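You operate a simulated robot arm through the tools that you are given. There is no shell and no other tool. Be economical: measure what you need, move in short steps, check, and stop when the job is done.

You are at the controls of a simulated robot arm. One attempt, no reset.

Task
Change machine one's worn film: power off, bin it, clear the counter, fit the green film from the one-dot rest.
Fine: Shut the bin's lid.

The check looks at the end state, three seconds after you hand in, the way a careful person would. Anything else that was tipped, shoved, dropped, spilled or broken makes it a failure. A push-on lid holds only when it is set on centred and level and pressed home; a screw cap is set on level and turned clockwise until tight.

Robot
A 6-joint arm with a two-finger parallel gripper on a trunk, on a base that drives. Base frame: it is fixed to the floor where the robot stands at the start and does not move with it; the origin is under the middle of the robot, x ahead of it, y to its left, z up. Readings come in m, degrees, newtons and seconds.
Its first joint turns from -166.0 to 166.0 degrees. Places, roughly: centre pin of machine one [0.7, 0.1, 1.1]; film bin lid [1.4, 2.9, 1]; inside of the used film bin [1.3, 2.7, 0.8]; machine one [0.6, 0.1, 0.9]; three-dot blue film [2.25, 2.5, 0.5]; three-dot brown film [1.75, 2.5, 0.5]; three-dot green film [1.75, 2.5, 0.5]; three-dot white film [2.25, 2.5, 0.5]; two-dot blue film [2, 2.5, 0.5]; two-dot brown film [1.5, 2.75, 0.5]; two-dot green film [2.25, 2.5, 0.75]; two-dot white film [2, 2.5, 0.5]. Payload 3.91 kg.
Tool frame: the origin (TCP) lies between the finger pads and is the grasp point; the fingertips stand 0.03 m ahead of it; z points along the fingers, y is the line along which they close. Largest opening 0.11 m; finger width 0.02, thickness 0.01; the body of the gripper, 0.048 by 0.112 m, starts 0.055 m behind the TCP.
Orientation is that of the tool frame in the base frame, as [roll, pitch, yaw] about the fixed x, y, z axes, in that order (R = Rz(yaw) Ry(pitch) Rx(roll)). With the fingers straight down and closing along the base's y, the tool's x points along the base's -x, its y along +y and its z along -z.

Tools
- The arm moves only by the tool play_rows. Its argument "rows" is text: rows parted by semicolons, each of 7 numbers parted by spaces: the turn, a rotation vector about the base's x, y, z in degrees, then the shift along the base's x, y, z in cm, then the closure, from 0 (fully open) to 1 (shut). In form: ax ay az dx dy dz gripper; .... A call has 1 to 8 rows; each row shifts and turns the commanded pose from where the row before left it. Each row takes 0.2 s and may step no farther than 0.05 m and 8.6 degrees from the row before; otherwise, or with a gripper value out of range, the whole call is refused. A pose out of reach is approached as far as the arm can. The call stops where the force on the tool passes 90 N (or 10 N more than at its start, if that is more) or the arm is blocked; 0.2 s more then pass. The fingers move at their own pace (about 0.108 m/s each) and stop on an object; they squeeze with about 43 N. The grip force told is the motor's: it shows also when the fingers shut on nothing. Time passes only in rows, and 0.2 s behind the last, so rows that do not move let the fingers close. It gives the time, the measured TCP pose, the force on the tool (base axes), the opening and the grip force at its end, in the units of the frame above (readings bear some noise), with the torque about the TCP (base axes, N m) and any sound that the robot's microphone picked up.
- Cameras (640 x 400 px; columns grow to the right, rows downward): "scene" is now at [-0.0793, -0.0022, 1.5492]; the picture's right is [-0.03, -1.00, 0.00], its down [-0.49, 0.01, -0.87] and it looks along [0.87, -0.02, -0.49] (base axes); focal length 286 px, centre (320, 200). "wrist" rides on the gripper at [0.077, 0.007, -0.114] in the tool frame; the picture's right is [-0.09, 1.00, 0.00], its down [-0.80, -0.07, -0.59] and it looks along [-0.59, -0.05, 0.80] (tool axes); focal length 270 px, centre (320, 200).
- capture(camera): a new picture of that camera. No time passes.
- raise_lower(by): slides the trunk up (or, below 0, down) by that many m; the arm and the scene camera ride with it, the base frame stays. It gives what a move gives, with no picture.
- steer(legs): drives the robot by 1 to 6 legs, each [ahead, left, turn to the left] in m, m and degrees, along the robot's own axes; the way and the turn of a leg run together, so that a leg with both is an arc; at most 1.5 m and 180 degrees a leg. The arm and the cameras ride along, it lands a little off, and it stops where it bumps. It gives what a move gives.
- pan_tilt(pan, tilt): turns the head with the scene camera to pan (to the left, within 86 degrees either way) and tilt (down, from -29 to 69), counted from straight ahead of the robot. It gives what a move gives.
- locate(camera, pixels): for up to 12 pixels [column, row] of the newest picture of that camera ("zoom" is the newest enlarged one), the place [x, y, z] in the base frame of the surface seen there, good to about 0.002 m. No time passes.
- zoom(camera, box): a new picture of the part [left, top, right, bottom] of that camera's present view, enlarged. No time passes.
- job_done(): hands the job in; it is judged then, once.

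Go step by step. Measure first, check grasps and placings, and put right what went wrong. The budget is 80 turns and 60 pictures, counting those below and the enlarged ones. Unless the task says otherwise, let go and move clear before handing in, and close with one line.

The tools are called after ">>>" by a JSON object that holds its "fn" and its "kwargs". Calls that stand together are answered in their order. play_rows: Moves the arm, as the interface text tells. Its arguments: {"type":"object","properties":{"rows":{"type":"string"}},"required":["rows"]} The other tools are called the same way: raise_lower (by) slides the trunk up or down; steer (legs) drives the base; pan_tilt (pan, tilt) turns the head that bears the scene camera; capture (camera) takes a picture; locate (camera, pixels) gives the place of the surface under pixels of a picture; zoom (camera, box) takes an enlarged picture of a part of a camera's view; job_done () hands the job in.

At the start:

```text
time_s: 0.0
eef_pos: [0.4351, 0.0948, 1.3171]
orientation: [-180.0, 0.0, -180.0]
wrist_force: [0.0, 0.8, 0.0]
wrist_torque: [-0.02, -0.05, 0.05]
opening: 0.11
gripper_force: 0.1
trunk travel left (down, up): [-0.475, 0.065]
robot x, y, heading: [0.0015, 0.0015, 0.1]
head pan, tilt: [-1.6, 29.3]
```

scene: 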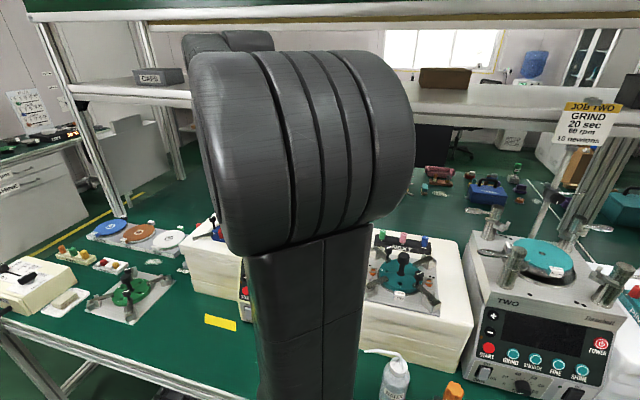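
wrist: 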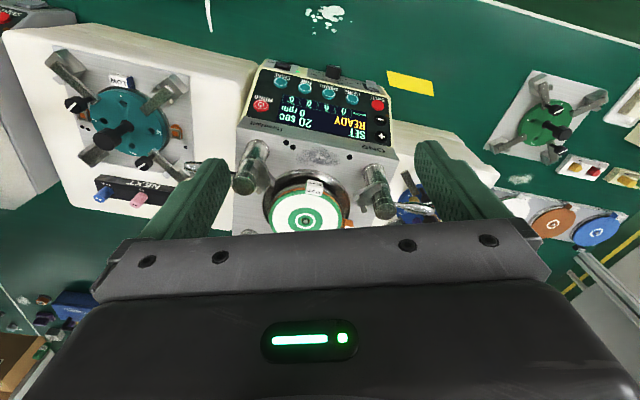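

The wrist view shows machine one with a ringed worn film at about (306,218), its panel at (320,105). I enlarge the wrist view to read the panel and see the film.

>>> {"fn": "zoom", "kwargs": {"camera": "wrist", "box": [220, 50, 460, 240]}}

>>> {"fn": "zoom", "kwargs": {"camera": "wrist", "box": [460, 60, 640, 260]}}

>>> {"fn": "zoom", "kwargs": {"camera": "scene", "box": [0, 200, 260, 340]}}

```text
2.11 times, centred on (340, 145) of wrist
```

zoom: 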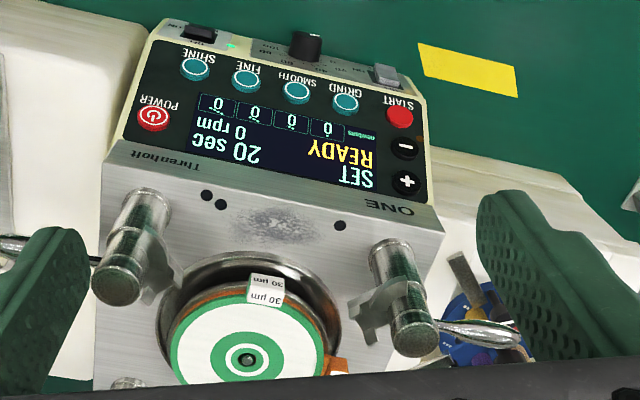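

```text
2.00 times, centred on (550, 160) of wrist
```

zoom: 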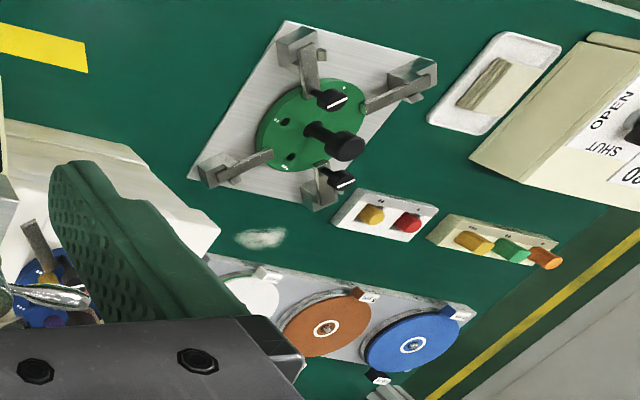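

```text
2.46 times, centred on (130, 270) of scene
```

zoom: 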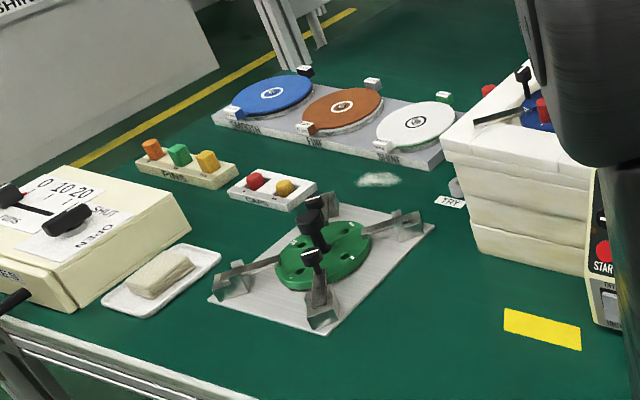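

The machine panel shows POWER, START, four buttons with counters and rocker switches on the front edge. I look around with the head for the films, bin and the instructions.

>>> {"fn": "pan_tilt", "kwargs": {"pan": 65, "tilt": 15}}

>>> {"fn": "capture", "kwargs": {"camera": "scene"}}

>>> {"fn": "zoom", "kwargs": {"camera": "wrist", "box": [230, 60, 330, 120]}}

>>> {"fn": "zoom", "kwargs": {"camera": "wrist", "box": [300, 60, 400, 150]}}

```text
time_s: 1.4
eef_pos: [0.4346, 0.0953, 1.3163]
orientation: [-180.0, 0.0, -180.0]
wrist_force: [0.6, -0.3, -0.7]
wrist_torque: [-0.02, 0.0, 0.02]
opening: 0.1098
gripper_force: 0.0
trunk travel left (down, up): [-0.475, 0.065]
robot x, y, heading: [-0.002, -0.0034, 0.2]
head pan, tilt: [65.0, 15.0]
```

```text
54 pictures are left
```

scene: 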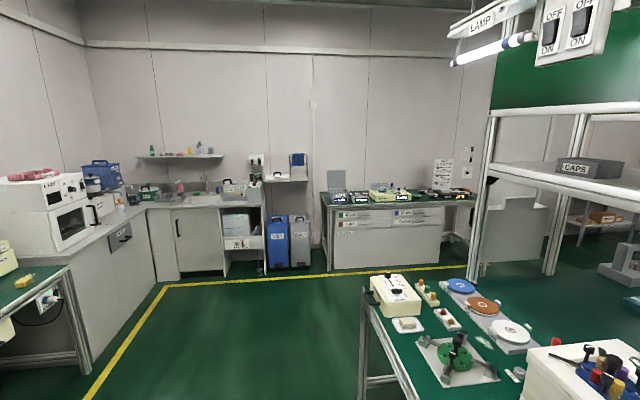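

```text
6.40 times, centred on (280, 90) of wrist
```

zoom: 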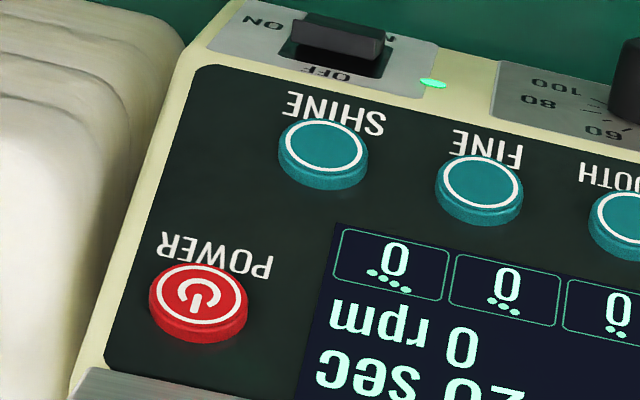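

```text
4.44 times, centred on (350, 105) of wrist
```

zoom: 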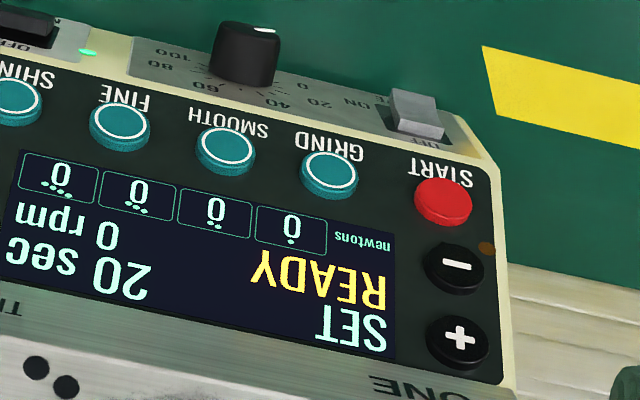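

The back bench at (400,200) seems to hold film rests, and there are labels and posters. I enlarge these.

>>> {"fn": "zoom", "kwargs": {"camera": "scene", "box": [310, 150, 490, 270]}}

>>> {"fn": "zoom", "kwargs": {"camera": "scene", "box": [130, 140, 320, 280]}}

>>> {"fn": "pan_tilt", "kwargs": {"pan": -5, "tilt": 20}}

>>> {"fn": "capture", "kwargs": {"camera": "scene"}}

```text
3.33 times, centred on (400, 210) of scene
```

zoom: 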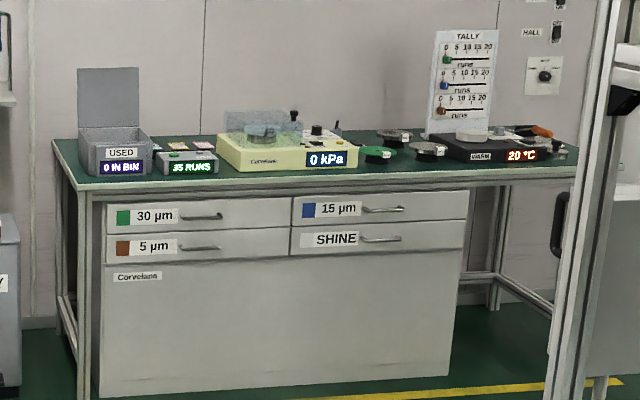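

```text
2.86 times, centred on (225, 210) of scene
```

zoom: 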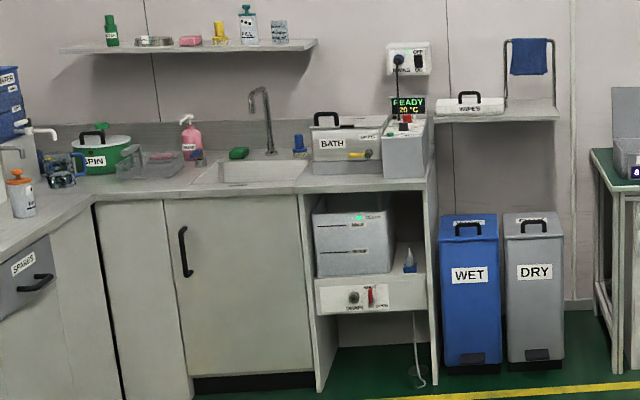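

```text
time_s: 2.8
eef_pos: [0.4349, 0.0941, 1.317]
orientation: [-180.0, -0.1, 179.9]
wrist_force: [0.5, -0.8, -0.9]
wrist_torque: [-0.02, -0.03, 0.02]
opening: 0.1099
gripper_force: 0.2
trunk travel left (down, up): [-0.475, 0.065]
robot x, y, heading: [0.0014, -0.0019, -0.1]
head pan, tilt: [-5.0, 20.0]
```

```text
49 pictures are left
```

scene: 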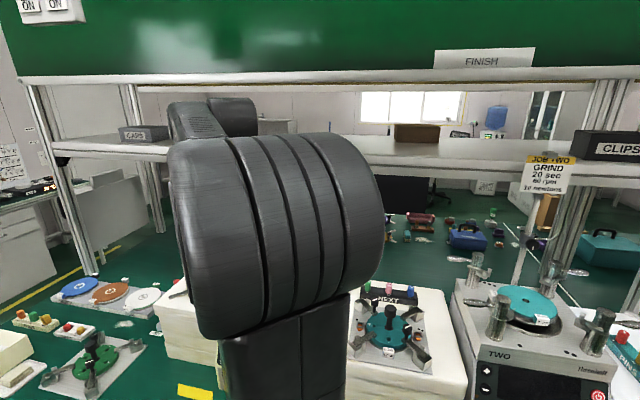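

The bench behind holds the USED bin ("0 IN BIN"), a "35 RUNS" counter and drawers marked by colour. First the machine: I locate its controls and the film with the wrist camera.

>>> {"fn": "locate", "kwargs": {"camera": "wrist", "pixels": [[261, 104], [283, 66], [305, 222], [379, 104], [385, 78], [305, 195], [313, 185], [347, 224], [270, 222], [290, 92], [248, 168], [378, 190]]}}

>>> {"fn": "play_rows", "kwargs": {"rows": "0 0 0 -4 -2 -3 0;0 0 0 -4 -2 -3 0;0 0 0 -4 0 -2 0"}}

>>> {"fn": "capture", "kwargs": {"camera": "wrist"}}

```text
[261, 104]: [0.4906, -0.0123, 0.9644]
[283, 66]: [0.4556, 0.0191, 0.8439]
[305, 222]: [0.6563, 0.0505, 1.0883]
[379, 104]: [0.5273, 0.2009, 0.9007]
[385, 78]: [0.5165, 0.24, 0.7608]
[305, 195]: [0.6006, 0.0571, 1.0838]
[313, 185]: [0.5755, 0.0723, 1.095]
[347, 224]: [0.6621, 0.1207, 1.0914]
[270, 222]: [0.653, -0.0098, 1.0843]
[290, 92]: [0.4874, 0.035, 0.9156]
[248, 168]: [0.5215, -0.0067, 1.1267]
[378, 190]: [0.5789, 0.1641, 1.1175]
```

```text
refused: row 1 steps farther than a row can; nothing moved
```

```text
48 pictures are left
```

wrist: 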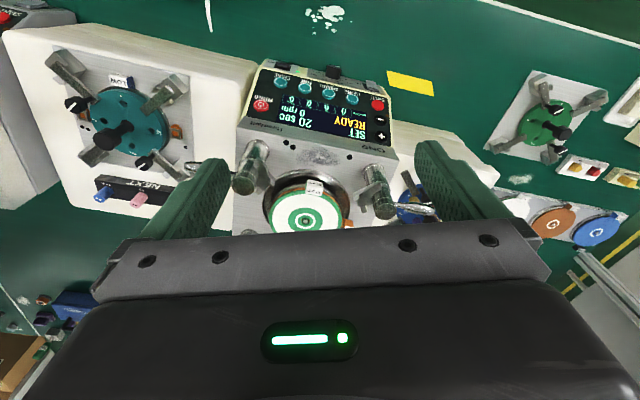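

The film disc is centred about (0.66, 0.055, 1.088) with its tab at (0.576, 0.072). I move back and down to read the front switches.

>>> {"fn": "play_rows", "kwargs": {"rows": "0 0 0 -3 -1.5 -3 0;0 0 0 -3 -1.5 -3 0;0 0 0 -3 -1 -3 0;0 0 0 -3 -1 -3 0"}}

>>> {"fn": "capture", "kwargs": {"camera": "wrist"}}

```text
time_s: 3.8
eef_pos: [0.3134, 0.045, 1.197]
orientation: [180.0, 0.0, 180.0]
wrist_force: [0.3, 0.0, -0.8]
wrist_torque: [0.0, -0.02, -0.01]
opening: 0.1101
gripper_force: 0.0
trunk travel left (down, up): [-0.475, 0.065]
robot x, y, heading: [-0.0017, -0.0018, 0.1]
head pan, tilt: [-5.0, 20.0]
```

```text
47 pictures are left
```

wrist: 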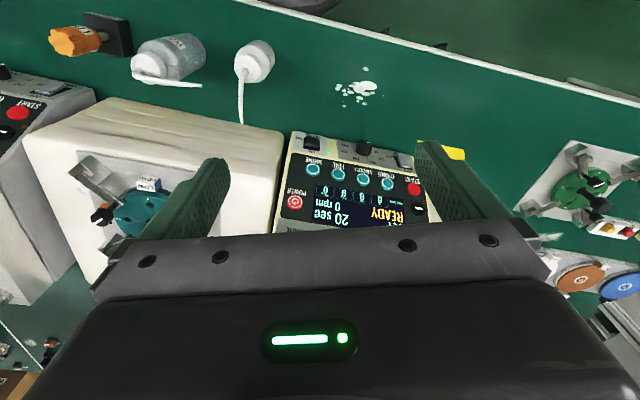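

>>> {"fn": "zoom", "kwargs": {"camera": "wrist", "box": [280, 125, 430, 220]}}

```text
4.21 times, centred on (355, 172) of wrist
```

zoom: 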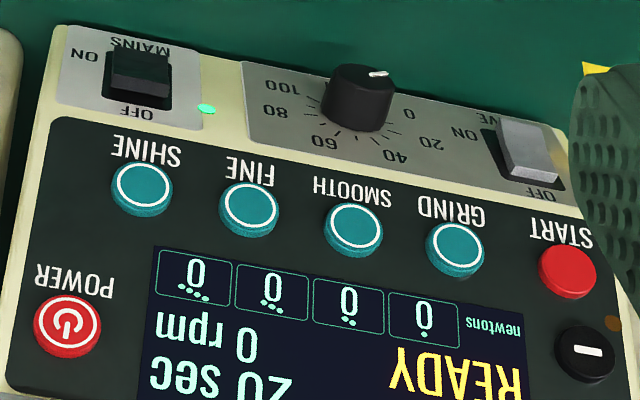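

The panel reads READY; POWER is a red push-button at zoom (68,325), MAINS a separate rocker. I locate the button and panel to get its tilt.

>>> {"fn": "locate", "kwargs": {"camera": "zoom", "pixels": [[68, 322], [110, 325], [142, 188], [250, 208], [565, 268], [85, 360], [110, 230], [40, 290], [180, 360], [60, 140], [150, 80], [590, 250]]}}

```text
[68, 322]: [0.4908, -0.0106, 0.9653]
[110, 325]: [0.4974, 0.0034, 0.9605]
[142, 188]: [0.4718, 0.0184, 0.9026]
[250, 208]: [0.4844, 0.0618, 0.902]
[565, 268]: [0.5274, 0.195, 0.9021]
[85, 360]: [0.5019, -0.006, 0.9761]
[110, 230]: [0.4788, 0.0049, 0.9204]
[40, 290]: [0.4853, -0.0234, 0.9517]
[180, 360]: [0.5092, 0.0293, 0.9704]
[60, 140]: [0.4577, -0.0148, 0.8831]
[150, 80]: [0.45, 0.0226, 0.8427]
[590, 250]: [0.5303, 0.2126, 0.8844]
```

The panel faces the robot, leaning back, yawed about 17°, normal about (-0.87, 0.27, 0.41). I close the fingers and tilt the tool to press along that normal.

>>> {"fn": "play_rows", "kwargs": {"rows": "-2.55 -8.1 0 1 0 0 1;-2.55 -8.1 0 1 0 0 1;-2.55 -8.1 0 1 0 0 1;-2.55 -8.1 0 1 0 -1 1;-2.55 -8.1 0 1 0 -2 1;-2.55 -8.1 0 1 0 -2 1;-2.55 -8.1 0 1 0 -2 1"}}

>>> {"fn": "capture", "kwargs": {"camera": "wrist"}}

```text
time_s: 5.4
eef_pos: [0.3845, 0.0443, 1.1262]
orientation: [-153.3, 55.0, -165.9]
wrist_force: [-0.1, 0.0, -0.3]
wrist_torque: [0.01, 0.01, -0.01]
opening: 0.0
gripper_force: 37.5
trunk travel left (down, up): [-0.475, 0.065]
robot x, y, heading: [-0.0004, -0.0006, -0.0]
head pan, tilt: [-5.0, 20.0]
```

```text
45 pictures are left
```

wrist: 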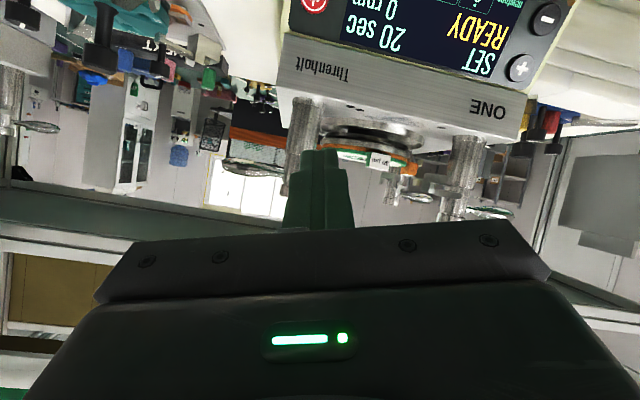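

The tool is tilted 60° and clear; the camera now rides below. I move to 5 cm off the POWER button.

>>> {"fn": "play_rows", "kwargs": {"rows": "0 0 0 0 -0.85 -3 1;0 0 0 0.5 -0.85 -3 1;0 0 0 1.5 -0.85 -3 1;0 0 0 2.05 -0.87 -3 1"}}

>>> {"fn": "capture", "kwargs": {"camera": "wrist"}}

```text
time_s: 6.4
eef_pos: [0.4214, 0.0089, 1.0033]
orientation: [-153.2, 55.0, -165.9]
wrist_force: [0.2, 0.3, 0.8]
wrist_torque: [-0.02, 0.02, 0.0]
opening: 0.0001
gripper_force: 37.3
trunk travel left (down, up): [-0.475, 0.065]
robot x, y, heading: [-0.0022, -0.0031, 0.1]
head pan, tilt: [-5.0, 20.0]
```

```text
44 pictures are left
```

wrist: 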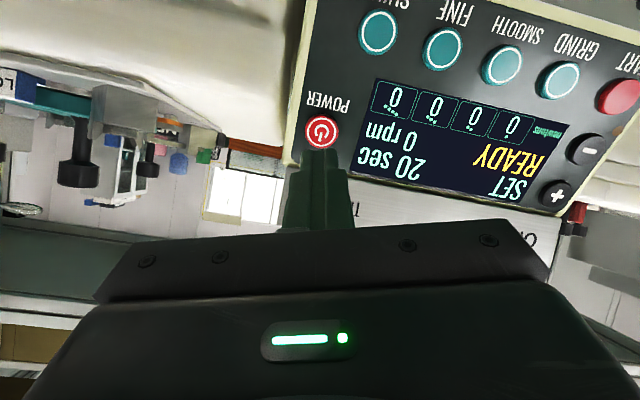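

The tip lines up with the POWER button at (322,131). I re-measure and step in.

>>> {"fn": "locate", "kwargs": {"camera": "wrist", "pixels": [[322, 131], [345, 135]]}}

>>> {"fn": "play_rows", "kwargs": {"rows": "0 0 0 1.75 -0.52 -0.95 1;0 0 0 1.65 -0.52 -1.0 1"}}

>>> {"fn": "zoom", "kwargs": {"camera": "wrist", "box": [240, 20, 480, 240]}}

```text
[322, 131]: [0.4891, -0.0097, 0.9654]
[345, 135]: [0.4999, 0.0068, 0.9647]
```

```text
time_s: 7.0
eef_pos: [0.4594, 0.0008, 0.9858]
orientation: [-153.1, 55.3, -165.8]
wrist_force: [0.4, -0.1, 0.3]
wrist_torque: [0.03, 0.01, 0.0]
opening: 0.0003
gripper_force: 38.2
trunk travel left (down, up): [-0.475, 0.065]
robot x, y, heading: [0.0009, -0.0005, 0.1]
head pan, tilt: [-5.0, 20.0]
```

```text
1.82 times, centred on (360, 130) of wrist
```

zoom: 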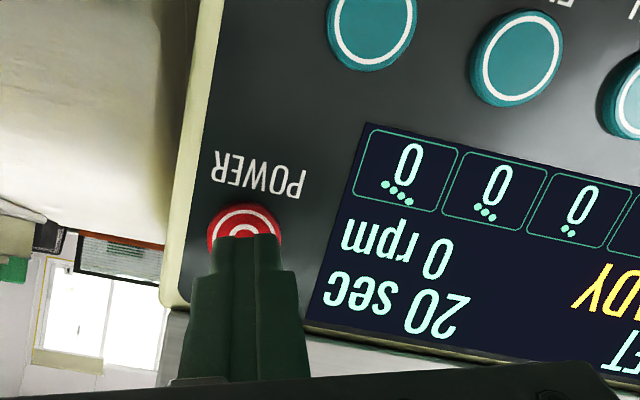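

The tip is about 6 mm short of the button. I press in gently with small steps.

>>> {"fn": "play_rows", "kwargs": {"rows": "0 0 0 0.33 -0.15 -0.35 1;0 0 0 0.25 -0.08 -0.15 1;0 0 0 0.25 -0.08 -0.15 1"}}

>>> {"fn": "zoom", "kwargs": {"camera": "wrist", "box": [240, 20, 480, 240]}}

```text
time_s: 7.8
eef_pos: [0.4667, -0.003, 0.9806]
orientation: [-153.0, 55.2, -165.6]
wrist_force: [-1.7, 1.0, 1.8]
wrist_torque: [-0.04, -0.01, 0.07]
opening: 0.0
gripper_force: 37.9
trunk travel left (down, up): [-0.475, 0.065]
robot x, y, heading: [0.0036, -0.0001, 0.2]
head pan, tilt: [-5.0, 20.0]
heard: click
```

```text
1.82 times, centred on (360, 130) of wrist
```

zoom: 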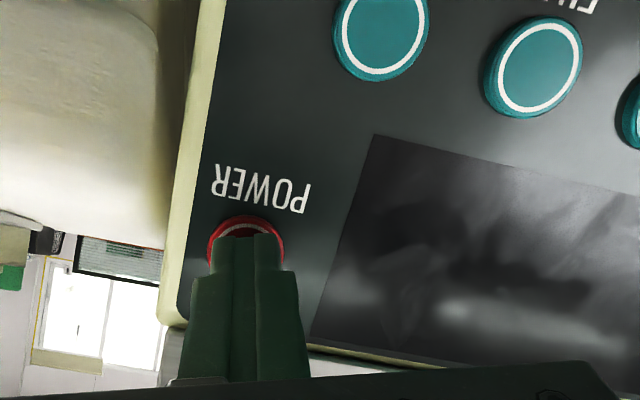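

A click sounded and the screen is dark: power is off. I back out, rise, and begin to level the tool.

>>> {"fn": "play_rows", "kwargs": {"rows": "0 0 0 -2 0.6 1.2 1;0 0 0 -3 0.9 1.8 1;0 0 0 -3 0.5 3 1;0 0 0 -1.5 0 4.5 1;0 0 0 0 0 4.8 1;0 0 0 0 0 4.8 1;0 0 0 0 0 4.8 0.5"}}

>>> {"fn": "play_rows", "kwargs": {"rows": "2.55 8.1 0 0 0 0 0;2.55 8.1 0 0 0 0 0;2.55 8.1 0 0 0 0 0;2.55 8.1 0 0 0 1 0;2.55 8.1 0 0 0 1 0;2.55 8.1 0 0 0 1 0;2.55 8.1 0 0 0 1 0"}}

>>> {"fn": "play_rows", "kwargs": {"rows": "0 0 0 4 0.5 0 0;0 0 0 4 0.5 0 0;0 0 0 4 0.5 0 0"}}

>>> {"fn": "capture", "kwargs": {"camera": "wrist"}}

```text
time_s: 9.4
eef_pos: [0.3708, 0.0172, 1.2274]
orientation: [-153.2, 55.2, -165.7]
wrist_force: [-0.2, 0.5, -0.2]
wrist_torque: [0.01, 0.01, -0.01]
opening: 0.0549
gripper_force: 0.0
trunk travel left (down, up): [-0.475, 0.065]
robot x, y, heading: [0.003, 0.0012, -0.2]
head pan, tilt: [-5.0, 20.0]
```

```text
time_s: 11.0
eef_pos: [0.3742, 0.0174, 1.2711]
orientation: [179.9, -0.1, -179.9]
wrist_force: [0.1, -0.4, -0.5]
wrist_torque: [0.0, -0.01, 0.0]
opening: 0.1103
gripper_force: 0.1
trunk travel left (down, up): [-0.475, 0.065]
robot x, y, heading: [-0.0017, 0.0015, -0.1]
head pan, tilt: [-5.0, 20.0]
```

```text
time_s: 11.8
eef_pos: [0.4939, 0.0314, 1.2707]
orientation: [180.0, -0.1, -179.9]
wrist_force: [0.0, 0.3, -0.6]
wrist_torque: [0.02, 0.01, 0.03]
opening: 0.11
gripper_force: 0.0
trunk travel left (down, up): [-0.475, 0.065]
robot x, y, heading: [0.0018, 0.0034, -0.0]
head pan, tilt: [-5.0, 20.0]
```

```text
41 pictures are left
```

wrist: 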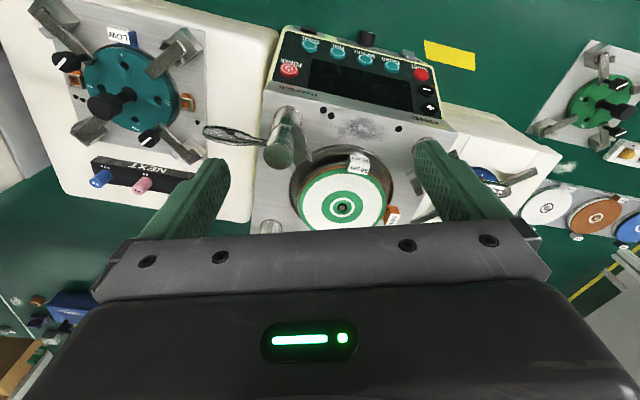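

>>> {"fn": "zoom", "kwargs": {"camera": "wrist", "box": [270, 130, 420, 230]}}

```text
4.00 times, centred on (345, 180) of wrist
```

zoom: 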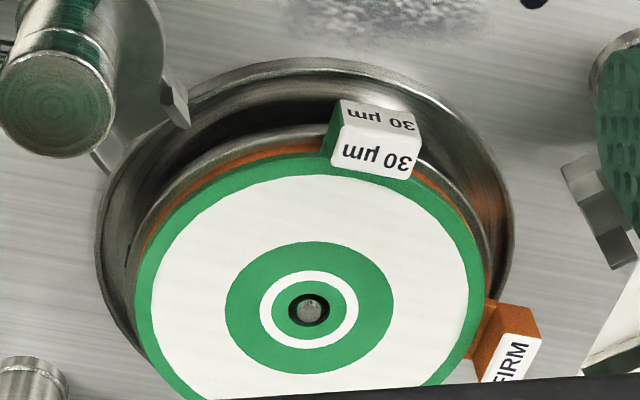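

The worn film lies on an orange FIRM pad (which stays) with its own "30 µm" block tab at zoom (375,140). I locate the tab's corners, centre pin, rim and the pad tab.

>>> {"fn": "locate", "kwargs": {"camera": "zoom", "pixels": [[342, 105], [415, 120], [335, 165], [408, 175], [378, 150], [380, 115], [310, 308], [140, 310], [482, 290], [325, 165], [425, 195], [515, 345]]}}

>>> {"fn": "locate", "kwargs": {"camera": "wrist", "pixels": [[286, 150], [395, 175], [425, 150], [342, 218], [300, 165], [375, 155]]}}

```text
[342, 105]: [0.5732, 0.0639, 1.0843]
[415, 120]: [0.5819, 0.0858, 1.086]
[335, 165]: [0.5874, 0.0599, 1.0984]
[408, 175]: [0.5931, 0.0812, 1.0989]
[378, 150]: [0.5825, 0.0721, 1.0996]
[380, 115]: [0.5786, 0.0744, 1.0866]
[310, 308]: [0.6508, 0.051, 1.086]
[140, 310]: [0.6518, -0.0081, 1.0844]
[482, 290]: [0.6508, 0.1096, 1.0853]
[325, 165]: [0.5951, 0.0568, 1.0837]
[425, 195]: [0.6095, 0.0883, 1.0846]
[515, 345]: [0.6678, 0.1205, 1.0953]
```

```text
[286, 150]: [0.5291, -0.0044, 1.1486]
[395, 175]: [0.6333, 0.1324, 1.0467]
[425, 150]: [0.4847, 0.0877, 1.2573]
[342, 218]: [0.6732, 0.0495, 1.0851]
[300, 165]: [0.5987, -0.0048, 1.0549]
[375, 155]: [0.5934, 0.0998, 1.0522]
```

Film centre is (0.651, 0.051), radius 0.059, tab at (0.5825, 0.072), top z 1.0995, width 0.022, pointing out along the machine's 17.5° yaw. I go above the tab with the fingers part-closed.

>>> {"fn": "play_rows", "kwargs": {"rows": "0 0 -5.83 3 1.4 0 0.6;0 0 -5.83 3 1.4 0 0.6;0 0 -5.83 2.85 1.3 0 0.6;0 0 0 0 0 -4 0.6;0 0 0 0 0 -4 0.6"}}

>>> {"fn": "capture", "kwargs": {"camera": "wrist"}}

```text
time_s: 13.0
eef_pos: [0.5821, 0.0742, 1.1899]
orientation: [180.0, -0.1, 162.5]
wrist_force: [-1.1, 0.1, 0.0]
wrist_torque: [0.03, 0.01, 0.02]
opening: 0.0441
gripper_force: 0.1
trunk travel left (down, up): [-0.475, 0.065]
robot x, y, heading: [0.0, 0.0033, -0.2]
head pan, tilt: [-5.0, 20.0]
```

```text
39 pictures are left
```

wrist: 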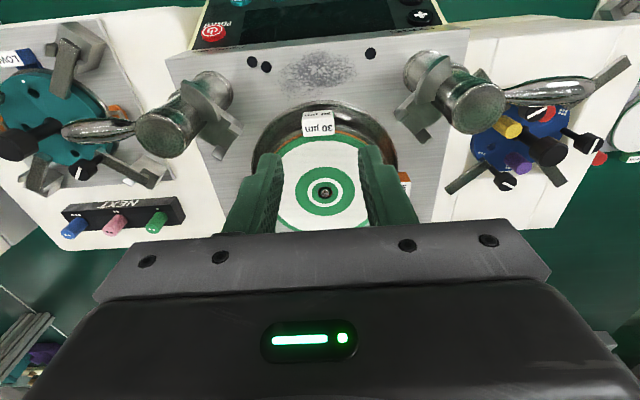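

Alignment with the tab at (319,122) looks good. I re-measure the tab and go down short of it.

>>> {"fn": "locate", "kwargs": {"camera": "wrist", "pixels": [[318, 122], [303, 130], [335, 130], [318, 114], [318, 134], [326, 191]]}}

>>> {"fn": "play_rows", "kwargs": {"rows": "0 0 0 0 0 -3 0.6;0 0 0 0 0 -2 0.6;0 0 0 0 0 -1 0.6"}}

>>> {"fn": "zoom", "kwargs": {"camera": "wrist", "box": [220, 80, 420, 240]}}

```text
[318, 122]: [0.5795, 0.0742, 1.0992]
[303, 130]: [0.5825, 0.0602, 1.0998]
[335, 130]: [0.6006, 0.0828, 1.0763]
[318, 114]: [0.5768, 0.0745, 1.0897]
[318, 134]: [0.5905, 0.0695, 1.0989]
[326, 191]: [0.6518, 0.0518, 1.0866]
```

```text
time_s: 13.8
eef_pos: [0.5817, 0.0724, 1.1287]
orientation: [-180.0, 0.0, 162.4]
wrist_force: [0.8, -0.2, 0.2]
wrist_torque: [0.04, -0.01, 0.01]
opening: 0.044
gripper_force: 0.1
trunk travel left (down, up): [-0.475, 0.065]
robot x, y, heading: [-0.0017, 0.0023, 0.2]
head pan, tilt: [-5.0, 20.0]
```

```text
2.50 times, centred on (320, 160) of wrist
```

zoom: 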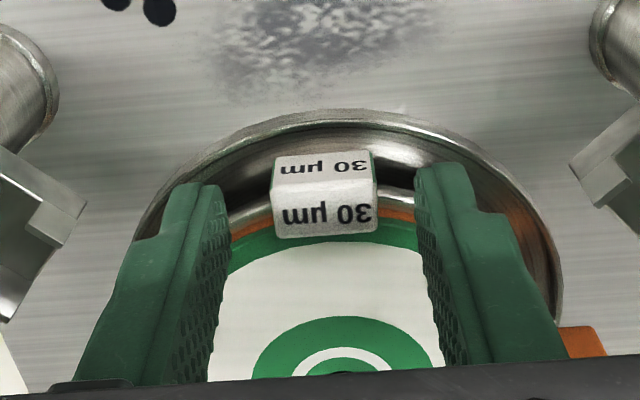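

The fingers straddle the tab. I descend to grip depth and close.

>>> {"fn": "play_rows", "kwargs": {"rows": "0 0 0 0 0 -1.3 0.6;0 0 0 0 0 0 1;0 0 0 0 0 0 1;0 0 0 0 0 0 1"}}

>>> {"fn": "play_rows", "kwargs": {"rows": "0 0 0 0 0 0.5 1;0 0 0 0 0 1 1;0 0 0 0 0 1.5 1;0 0 0 0 0 3 1;0 0 0 0 0 3 1"}}

>>> {"fn": "capture", "kwargs": {"camera": "wrist"}}

```text
time_s: 14.8
eef_pos: [0.5817, 0.0715, 1.1155]
orientation: [180.0, 0.0, 162.6]
wrist_force: [0.0, -0.8, -0.1]
wrist_torque: [0.01, 0.05, 0.02]
opening: 0.025
gripper_force: 43.1
trunk travel left (down, up): [-0.475, 0.065]
robot x, y, heading: [0.001, 0.0006, 0.2]
head pan, tilt: [-5.0, 20.0]
```

```text
time_s: 16.0
eef_pos: [0.5797, 0.0708, 1.2053]
orientation: [180.0, 0.0, 162.5]
wrist_force: [-0.2, 0.8, -0.1]
wrist_torque: [0.0, -0.01, 0.0]
opening: 0.0001
gripper_force: 37.8
trunk travel left (down, up): [-0.475, 0.065]
robot x, y, heading: [0.0021, -0.0007, -0.1]
head pan, tilt: [-5.0, 20.0]
```

```text
37 pictures are left
```

wrist: 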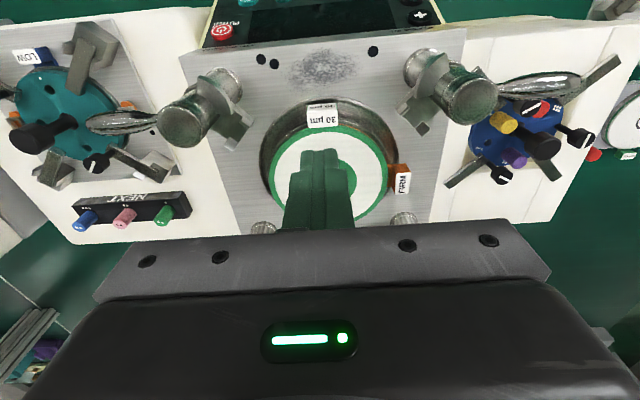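

The film stayed put and the fingers slid off the tab, so it clings; it needs a firmer, deeper grip and a peel from the tab. I regrip lower and slightly further out.

>>> {"fn": "play_rows", "kwargs": {"rows": "0 0 0 0 0 0 0.6;0 0 0 0 0 -3 0.6;0 0 0 0 0 -3 0.6;0 0 0 -0.1 0.1 -3.4 0.6;0 0 0 0 0 0 1;0 0 0 0 0 0 1;0 0 0 0 0 0 1"}}

>>> {"fn": "capture", "kwargs": {"camera": "wrist"}}

>>> {"fn": "play_rows", "kwargs": {"rows": "0.45 1.43 0 0 0 0.3 1"}}

>>> {"fn": "play_rows", "kwargs": {"rows": "0.45 1.43 0 0 0 0.3 1"}}

```text
time_s: 17.6
eef_pos: [0.5804, 0.0755, 1.1125]
orientation: [179.9, 0.0, 162.6]
wrist_force: [-1.1, 0.5, -0.2]
wrist_torque: [0.03, 0.04, -0.01]
opening: 0.0248
gripper_force: 42.6
trunk travel left (down, up): [-0.475, 0.065]
robot x, y, heading: [-0.0028, -0.0009, -0.3]
head pan, tilt: [-5.0, 20.0]
```

```text
36 pictures are left
```

wrist: 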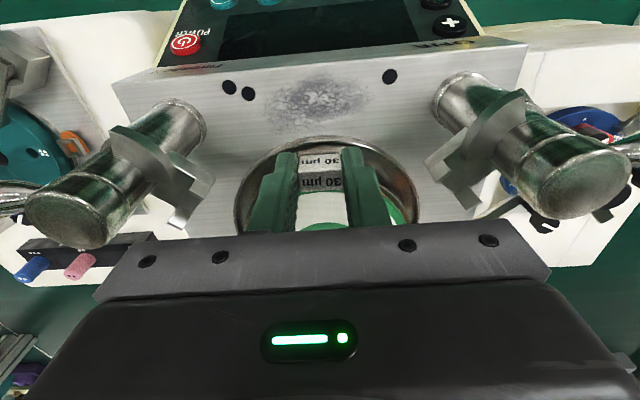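

```text
time_s: 18.0
eef_pos: [0.5808, 0.0756, 1.1159]
orientation: [-180.0, -1.6, 162.5]
wrist_force: [2.0, -1.6, 0.3]
wrist_torque: [-0.01, -0.1, -0.01]
opening: 0.0245
gripper_force: 42.9
trunk travel left (down, up): [-0.475, 0.065]
robot x, y, heading: [0.0004, 0.0008, 0.0]
head pan, tilt: [-5.0, 20.0]
```

```text
time_s: 18.4
eef_pos: [0.581, 0.0741, 1.1198]
orientation: [-180.0, -2.9, 162.5]
wrist_force: [3.3, -1.0, 0.0]
wrist_torque: [-0.09, -0.23, 0.06]
opening: 0.0247
gripper_force: 43.3
trunk travel left (down, up): [-0.475, 0.065]
robot x, y, heading: [-0.0028, -0.0004, -0.2]
head pan, tilt: [-5.0, 20.0]
```

Forces are low and the grip holds, so the peel is working. I continue pivoting about the far rim.

>>> {"fn": "play_rows", "kwargs": {"rows": "0.9 2.86 0 0.25 -0.08 0.65 1;0.9 2.86 0 0.2 -0.06 0.65 1"}}

>>> {"fn": "zoom", "kwargs": {"camera": "wrist", "box": [220, 80, 420, 240]}}

```text
time_s: 19.0
eef_pos: [0.5829, 0.0738, 1.1324]
orientation: [179.9, -8.9, 162.4]
wrist_force: [4.9, -1.6, 7.0]
wrist_torque: [-0.36, -1.08, -0.01]
opening: 0.0247
gripper_force: 42.8
trunk travel left (down, up): [-0.475, 0.065]
robot x, y, heading: [-0.0021, -0.0019, 0.0]
head pan, tilt: [-5.0, 20.0]
```

```text
2.50 times, centred on (320, 160) of wrist
```

zoom: 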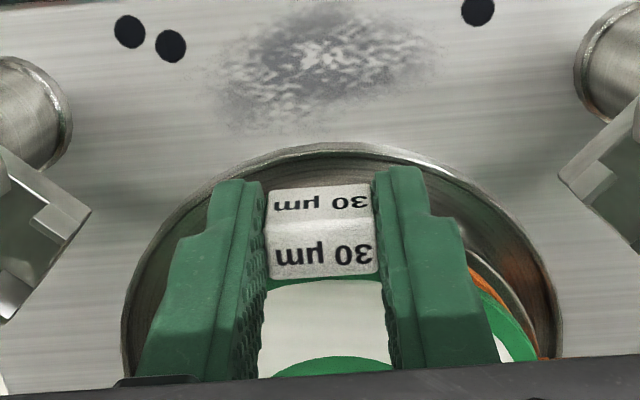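

The film has tilted up with the fingers and its far rim now presses a little, so I lift more than I tilt.

>>> {"fn": "play_rows", "kwargs": {"rows": "0.6 1.9 0 0.1 0 0.9 1;0 0 0 0 0 0.8 1;0 0 0 0 0 1 1;0 0 0 0 0 1.5 1;0 0 0 0 0 2 1"}}

>>> {"fn": "capture", "kwargs": {"camera": "wrist"}}

```text
time_s: 20.2
eef_pos: [0.5821, 0.0729, 1.1947]
orientation: [-179.9, -11.1, 162.6]
wrist_force: [0.3, 0.2, 0.2]
wrist_torque: [0.01, 0.08, 0.0]
opening: 0.0247
gripper_force: 43.0
trunk travel left (down, up): [-0.475, 0.065]
robot x, y, heading: [-0.0004, -0.0021, -0.2]
head pan, tilt: [-5.0, 20.0]
```

```text
34 pictures are left
```

wrist: 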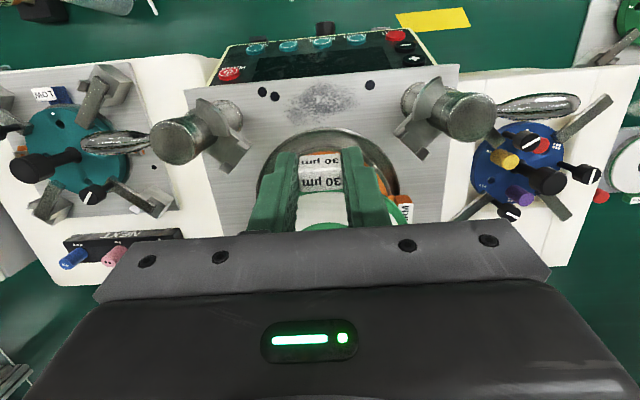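

The film is off and held with the pad left in place. I raise and retract it level, and look left to plan the drive.

>>> {"fn": "play_rows", "kwargs": {"rows": "-1.65 -5.25 0 0 0 4 1;-1.65 -5.25 0 0 0 4 1;0 0 0 -4 0 2 1;0 0 0 -4.9 0 0 1;0 0 0 -4.9 -1 0 1;0 0 0 -4.9 -1 0 1;0 0 0 -4.9 -1 0 1;0 0 0 -2 -1 0 1"}}

>>> {"fn": "pan_tilt", "kwargs": {"pan": 60, "tilt": 25}}

>>> {"fn": "capture", "kwargs": {"camera": "scene"}}

>>> {"fn": "capture", "kwargs": {"camera": "wrist"}}

```text
time_s: 22.0
eef_pos: [0.3248, 0.0334, 1.2942]
orientation: [-180.0, 0.0, 162.6]
wrist_force: [-1.5, -0.3, -1.3]
wrist_torque: [0.0, 0.04, -0.01]
opening: 0.0248
gripper_force: 42.9
trunk travel left (down, up): [-0.475, 0.065]
robot x, y, heading: [0.0017, 0.0029, -0.0]
head pan, tilt: [-5.0, 20.0]
```

```text
time_s: 23.3
eef_pos: [0.3276, 0.0333, 1.2946]
orientation: [-179.9, -0.1, 162.5]
wrist_force: [-0.9, -0.1, -1.0]
wrist_torque: [0.02, 0.04, -0.02]
opening: 0.0247
gripper_force: 43.4
trunk travel left (down, up): [-0.475, 0.065]
robot x, y, heading: [0.0041, -0.0031, -0.1]
head pan, tilt: [60.0, 25.0]
```

```text
33 pictures are left
```

scene: 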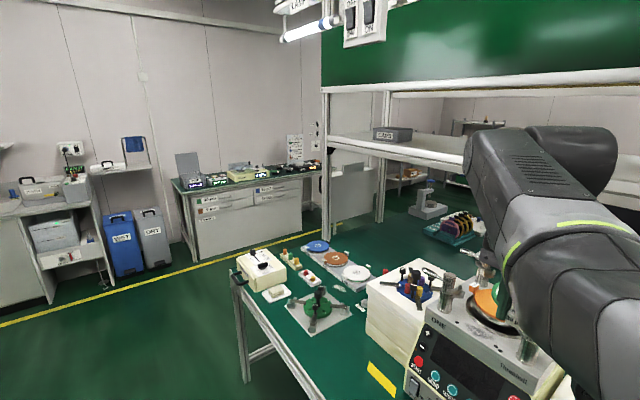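

```text
32 pictures are left
```

wrist: 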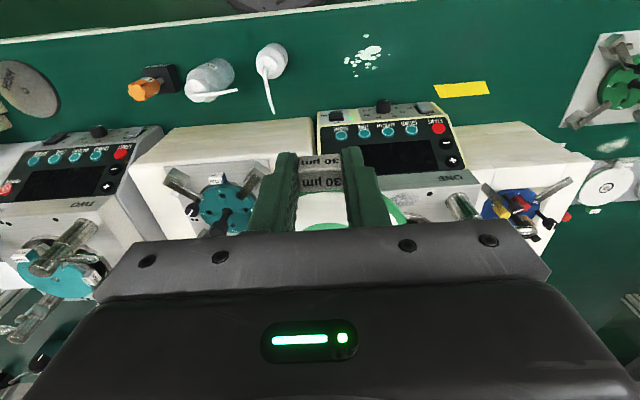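

The film is safely held and retracted. I locate the bench corners, bin, counter and table corners to plan the route.

>>> {"fn": "locate", "kwargs": {"camera": "scene", "pixels": [[184, 191], [322, 170], [192, 180], [208, 178], [235, 272], [231, 275], [302, 240], [250, 375], [250, 172], [320, 240], [188, 160], [195, 250]]}}

>>> {"fn": "zoom", "kwargs": {"camera": "scene", "box": [165, 130, 335, 240]}}

```text
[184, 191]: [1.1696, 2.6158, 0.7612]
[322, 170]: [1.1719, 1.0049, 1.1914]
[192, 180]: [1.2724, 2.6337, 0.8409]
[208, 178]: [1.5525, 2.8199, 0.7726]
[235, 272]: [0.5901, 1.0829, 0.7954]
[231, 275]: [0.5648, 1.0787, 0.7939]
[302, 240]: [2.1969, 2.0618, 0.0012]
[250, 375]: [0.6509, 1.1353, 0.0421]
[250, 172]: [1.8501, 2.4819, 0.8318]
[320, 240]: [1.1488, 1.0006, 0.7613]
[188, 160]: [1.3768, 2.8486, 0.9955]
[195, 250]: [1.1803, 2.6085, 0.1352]
```

```text
3.64 times, centred on (250, 185) of scene
```

zoom: 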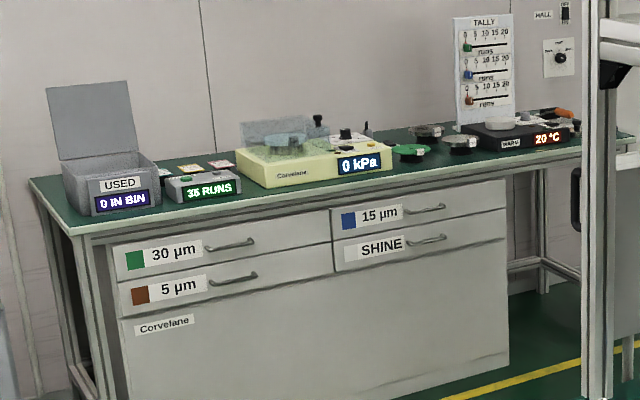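

The bench is angled; the TALLY board there is another counter, with green/blue/brown sliders and the "35 RUNS" box has buttons. I locate bench edge, handles and devices.

>>> {"fn": "locate", "kwargs": {"camera": "zoom", "pixels": [[150, 222], [600, 155], [230, 244], [235, 275], [425, 208], [128, 262], [325, 225], [125, 205], [205, 190], [185, 170], [215, 165], [480, 50]]}}

>>> {"fn": "zoom", "kwargs": {"camera": "scene", "box": [175, 145, 235, 190]}}

>>> {"fn": "zoom", "kwargs": {"camera": "scene", "box": [225, 130, 325, 190]}}

```text
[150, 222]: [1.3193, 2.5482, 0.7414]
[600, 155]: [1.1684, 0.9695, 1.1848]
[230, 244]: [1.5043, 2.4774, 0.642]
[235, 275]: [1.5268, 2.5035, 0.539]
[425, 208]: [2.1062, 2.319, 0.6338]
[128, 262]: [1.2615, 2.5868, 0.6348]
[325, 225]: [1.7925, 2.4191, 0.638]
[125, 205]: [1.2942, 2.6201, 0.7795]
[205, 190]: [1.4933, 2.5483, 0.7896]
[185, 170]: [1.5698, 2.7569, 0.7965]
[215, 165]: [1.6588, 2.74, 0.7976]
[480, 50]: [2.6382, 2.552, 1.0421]
```

```text
8.89 times, centred on (205, 168) of scene
```

zoom: 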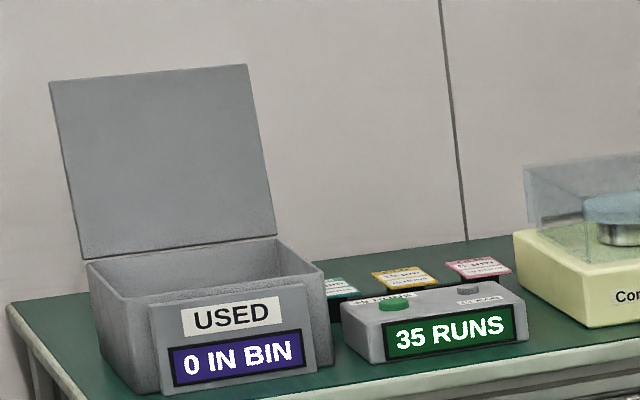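

```text
6.40 times, centred on (275, 160) of scene
```

zoom: 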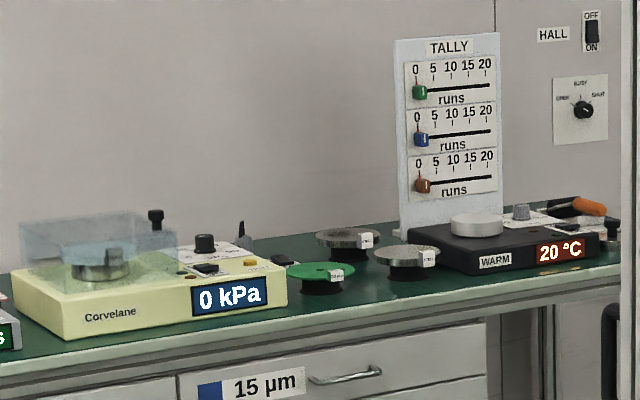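

Bench front runs along (0.954, −0.30); facing it means heading 72.5°. The way via y=1.6 is clear of the table corner (0.57, 1.08), so I drive to about (1.1, 2.0) and turn.

>>> {"fn": "steer", "kwargs": {"legs": [[0, 1.45, 0], [1.1, 0.5, 0], [0, 0, 72.5]]}}

>>> {"fn": "pan_tilt", "kwargs": {"pan": 0, "tilt": 35}}

>>> {"fn": "capture", "kwargs": {"camera": "scene"}}

```text
time_s: 39.8
eef_pos: [1.1134, 2.3513, 1.2945]
orientation: [180.0, 0.0, -118.1]
wrist_force: [0.2, 0.6, 0.8]
wrist_torque: [0.01, 0.04, 0.0]
opening: 0.0248
gripper_force: 43.0
trunk travel left (down, up): [-0.475, 0.065]
robot x, y, heading: [1.085, 2.019, 79.2]
head pan, tilt: [60.0, 25.0]
```

```text
time_s: 41.1
eef_pos: [1.1139, 2.3507, 1.2954]
orientation: [180.0, 0.0, -118.1]
wrist_force: [-0.4, -1.0, -0.1]
wrist_torque: [-0.01, 0.07, 0.0]
opening: 0.0245
gripper_force: 43.4
trunk travel left (down, up): [-0.475, 0.065]
robot x, y, heading: [1.0847, 2.0241, 79.4]
head pan, tilt: [0.0, 35.0]
```

```text
28 pictures are left
```

scene: 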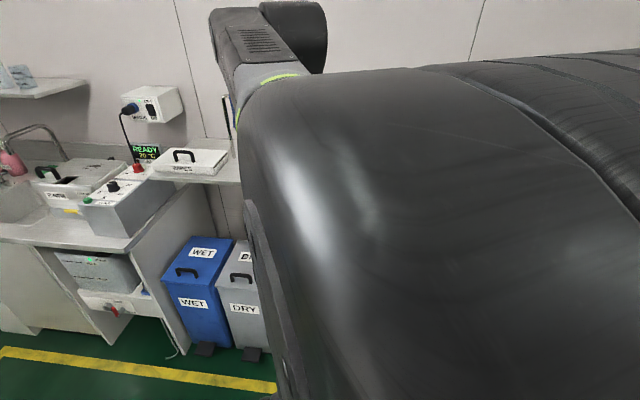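

I'm at (1.085, 2.02) heading 79°; the arm blocks the scene camera here, so I use the wrist view.

>>> {"fn": "play_rows", "kwargs": {"rows": "0 0 5.3 0 0 0 1;0 0 5.3 0 0 0 1"}}

>>> {"fn": "capture", "kwargs": {"camera": "wrist"}}

```text
time_s: 41.7
eef_pos: [1.1126, 2.3499, 1.2949]
orientation: [180.0, -0.1, -107.4]
wrist_force: [-0.3, -0.2, -0.6]
wrist_torque: [-0.04, -0.03, 0.02]
opening: 0.0247
gripper_force: 43.0
trunk travel left (down, up): [-0.475, 0.065]
robot x, y, heading: [1.0831, 2.024, 79.2]
head pan, tilt: [0.0, 35.0]
```

```text
27 pictures are left
```

wrist: 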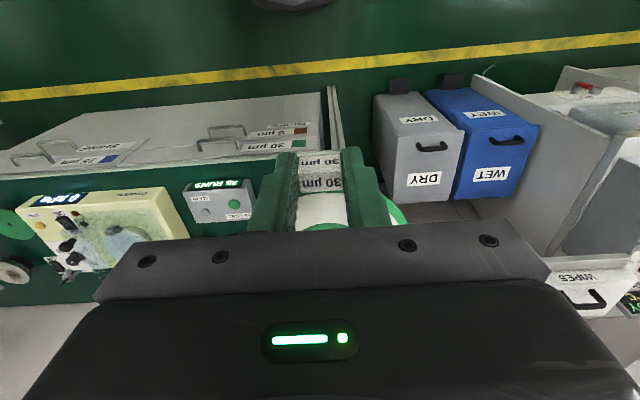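

The bin is hidden behind the held film here, while the counter box shows at (220,200). I shift right and a bit forward, squaring to the bench, for a single stance covering bin, counter and drawer.

>>> {"fn": "steer", "kwargs": {"legs": [[0.08, -0.3, -6.8]]}}

>>> {"fn": "pan_tilt", "kwargs": {"pan": 22, "tilt": 40}}

>>> {"fn": "capture", "kwargs": {"camera": "scene"}}

>>> {"fn": "capture", "kwargs": {"camera": "wrist"}}

```text
time_s: 43.8
eef_pos: [1.464, 2.3541, 1.2943]
orientation: [180.0, 0.0, -114.0]
wrist_force: [-0.6, -0.7, -0.1]
wrist_torque: [0.01, 0.03, 0.0]
opening: 0.0246
gripper_force: 43.0
trunk travel left (down, up): [-0.475, 0.065]
robot x, y, heading: [1.3966, 2.0323, 72.7]
head pan, tilt: [0.0, 35.0]
```

```text
time_s: 44.7
eef_pos: [1.4629, 2.3519, 1.2937]
orientation: [-180.0, 0.0, -114.2]
wrist_force: [0.0, 0.4, -1.0]
wrist_torque: [-0.05, -0.01, 0.0]
opening: 0.0246
gripper_force: 42.5
trunk travel left (down, up): [-0.475, 0.065]
robot x, y, heading: [1.3955, 2.0312, 73.0]
head pan, tilt: [22.0, 40.0]
```

```text
26 pictures are left
```

scene: 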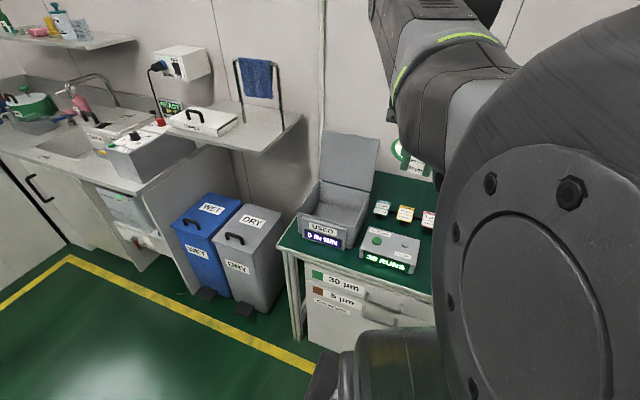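

```text
25 pictures are left
```

wrist: 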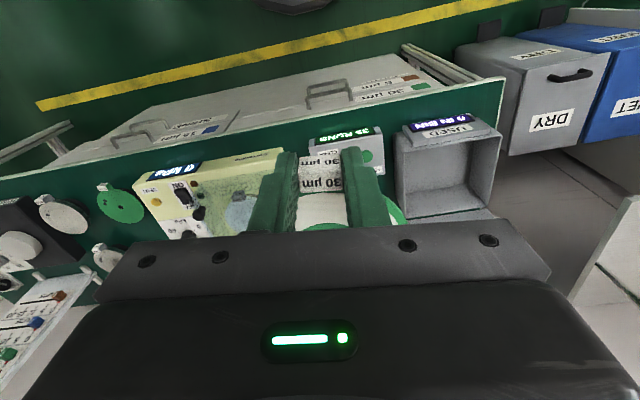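

Both pictures show the open bin clearly. I locate its rims, floor and lid, and the counter's buttons, and read the counter.

>>> {"fn": "locate", "kwargs": {"camera": "wrist", "pixels": [[399, 134], [500, 128], [398, 180], [497, 205], [440, 180], [330, 97], [372, 155], [325, 150], [398, 205], [480, 170]]}}

>>> {"fn": "locate", "kwargs": {"camera": "scene", "pixels": [[322, 133], [379, 139], [318, 182], [366, 191], [300, 212], [342, 230], [376, 240], [401, 254], [336, 200], [365, 283], [373, 308], [412, 283]]}}

>>> {"fn": "zoom", "kwargs": {"camera": "scene", "box": [350, 190, 440, 280]}}

```text
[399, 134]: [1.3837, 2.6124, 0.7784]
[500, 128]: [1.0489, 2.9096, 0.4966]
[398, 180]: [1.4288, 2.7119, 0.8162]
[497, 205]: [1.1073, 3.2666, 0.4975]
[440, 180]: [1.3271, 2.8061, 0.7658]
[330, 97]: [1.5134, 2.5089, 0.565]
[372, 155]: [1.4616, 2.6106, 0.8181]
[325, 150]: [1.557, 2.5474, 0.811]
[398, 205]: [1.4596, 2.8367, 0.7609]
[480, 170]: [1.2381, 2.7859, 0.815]
```

```text
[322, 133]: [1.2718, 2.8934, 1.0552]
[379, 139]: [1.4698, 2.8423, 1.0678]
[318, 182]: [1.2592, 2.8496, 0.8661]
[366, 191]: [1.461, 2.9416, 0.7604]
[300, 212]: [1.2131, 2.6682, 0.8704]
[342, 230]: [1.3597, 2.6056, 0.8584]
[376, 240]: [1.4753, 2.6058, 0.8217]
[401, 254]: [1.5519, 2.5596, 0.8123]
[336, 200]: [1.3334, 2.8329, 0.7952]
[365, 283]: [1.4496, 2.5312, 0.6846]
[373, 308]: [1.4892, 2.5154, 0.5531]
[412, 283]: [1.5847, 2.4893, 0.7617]
```

```text
4.44 times, centred on (395, 235) of scene
```

zoom: 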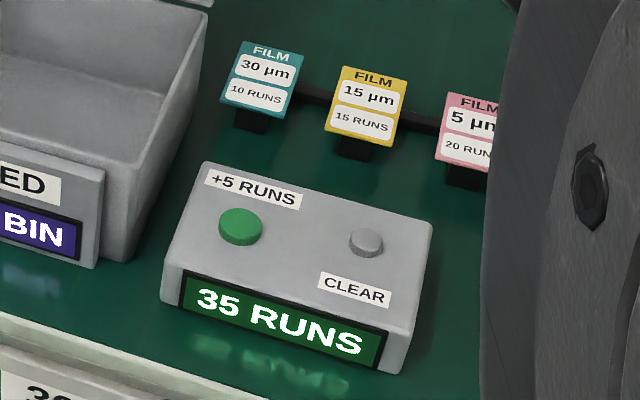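

The CLEAR button is the gray one at zoom (366,242). I pin down the bin's rims and the button before moving.

>>> {"fn": "locate", "kwargs": {"camera": "zoom", "pixels": [[366, 240], [350, 255], [205, 10], [135, 160], [400, 240], [240, 225], [120, 145], [190, 60]]}}

>>> {"fn": "locate", "kwargs": {"camera": "scene", "pixels": [[305, 213], [320, 216], [345, 223], [363, 200], [361, 208], [316, 190], [330, 183], [345, 187], [350, 135], [350, 165], [325, 205], [350, 200]]}}

>>> {"fn": "play_rows", "kwargs": {"rows": "0 0 3.2 -1.8 4 0 1;0 0 3.3 -1.8 4 0 1;0 0 0 -1.8 4 0 1;0 0 0 -1.8 4 0 1;0 0 0 -1.8 4 0 1;0 0 0 -1.8 4 0 1;0 0 0 -1.9 4 0 1;0 0 0 -1.9 3.9 0 1"}}

>>> {"fn": "capture", "kwargs": {"camera": "wrist"}}

```text
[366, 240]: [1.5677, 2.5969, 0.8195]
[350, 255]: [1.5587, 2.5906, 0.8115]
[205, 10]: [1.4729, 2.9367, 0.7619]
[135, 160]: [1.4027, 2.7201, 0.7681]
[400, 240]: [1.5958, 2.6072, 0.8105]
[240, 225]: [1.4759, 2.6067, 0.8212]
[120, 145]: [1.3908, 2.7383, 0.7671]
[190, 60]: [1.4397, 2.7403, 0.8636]
```

```text
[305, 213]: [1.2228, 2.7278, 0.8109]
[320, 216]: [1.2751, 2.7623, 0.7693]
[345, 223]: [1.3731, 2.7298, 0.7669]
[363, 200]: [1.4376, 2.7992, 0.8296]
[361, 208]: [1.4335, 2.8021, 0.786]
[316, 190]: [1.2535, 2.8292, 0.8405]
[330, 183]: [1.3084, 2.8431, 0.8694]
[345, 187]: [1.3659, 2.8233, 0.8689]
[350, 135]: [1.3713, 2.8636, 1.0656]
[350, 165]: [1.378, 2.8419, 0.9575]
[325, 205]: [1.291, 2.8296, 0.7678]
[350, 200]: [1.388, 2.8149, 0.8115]
```

```text
time_s: 46.5
eef_pos: [1.3171, 2.6723, 1.2948]
orientation: [-179.9, -0.1, -107.5]
wrist_force: [-0.1, 0.8, -0.8]
wrist_torque: [-0.07, 0.01, -0.01]
opening: 0.0249
gripper_force: 42.8
trunk travel left (down, up): [-0.475, 0.065]
robot x, y, heading: [1.3991, 2.031, 72.8]
head pan, tilt: [22.0, 40.0]
```

```text
23 pictures are left
```

wrist: 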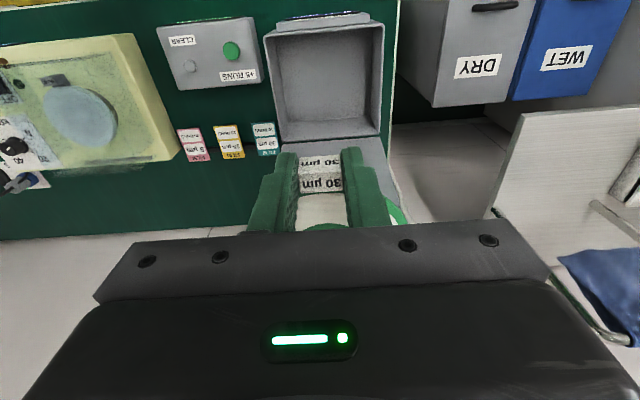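

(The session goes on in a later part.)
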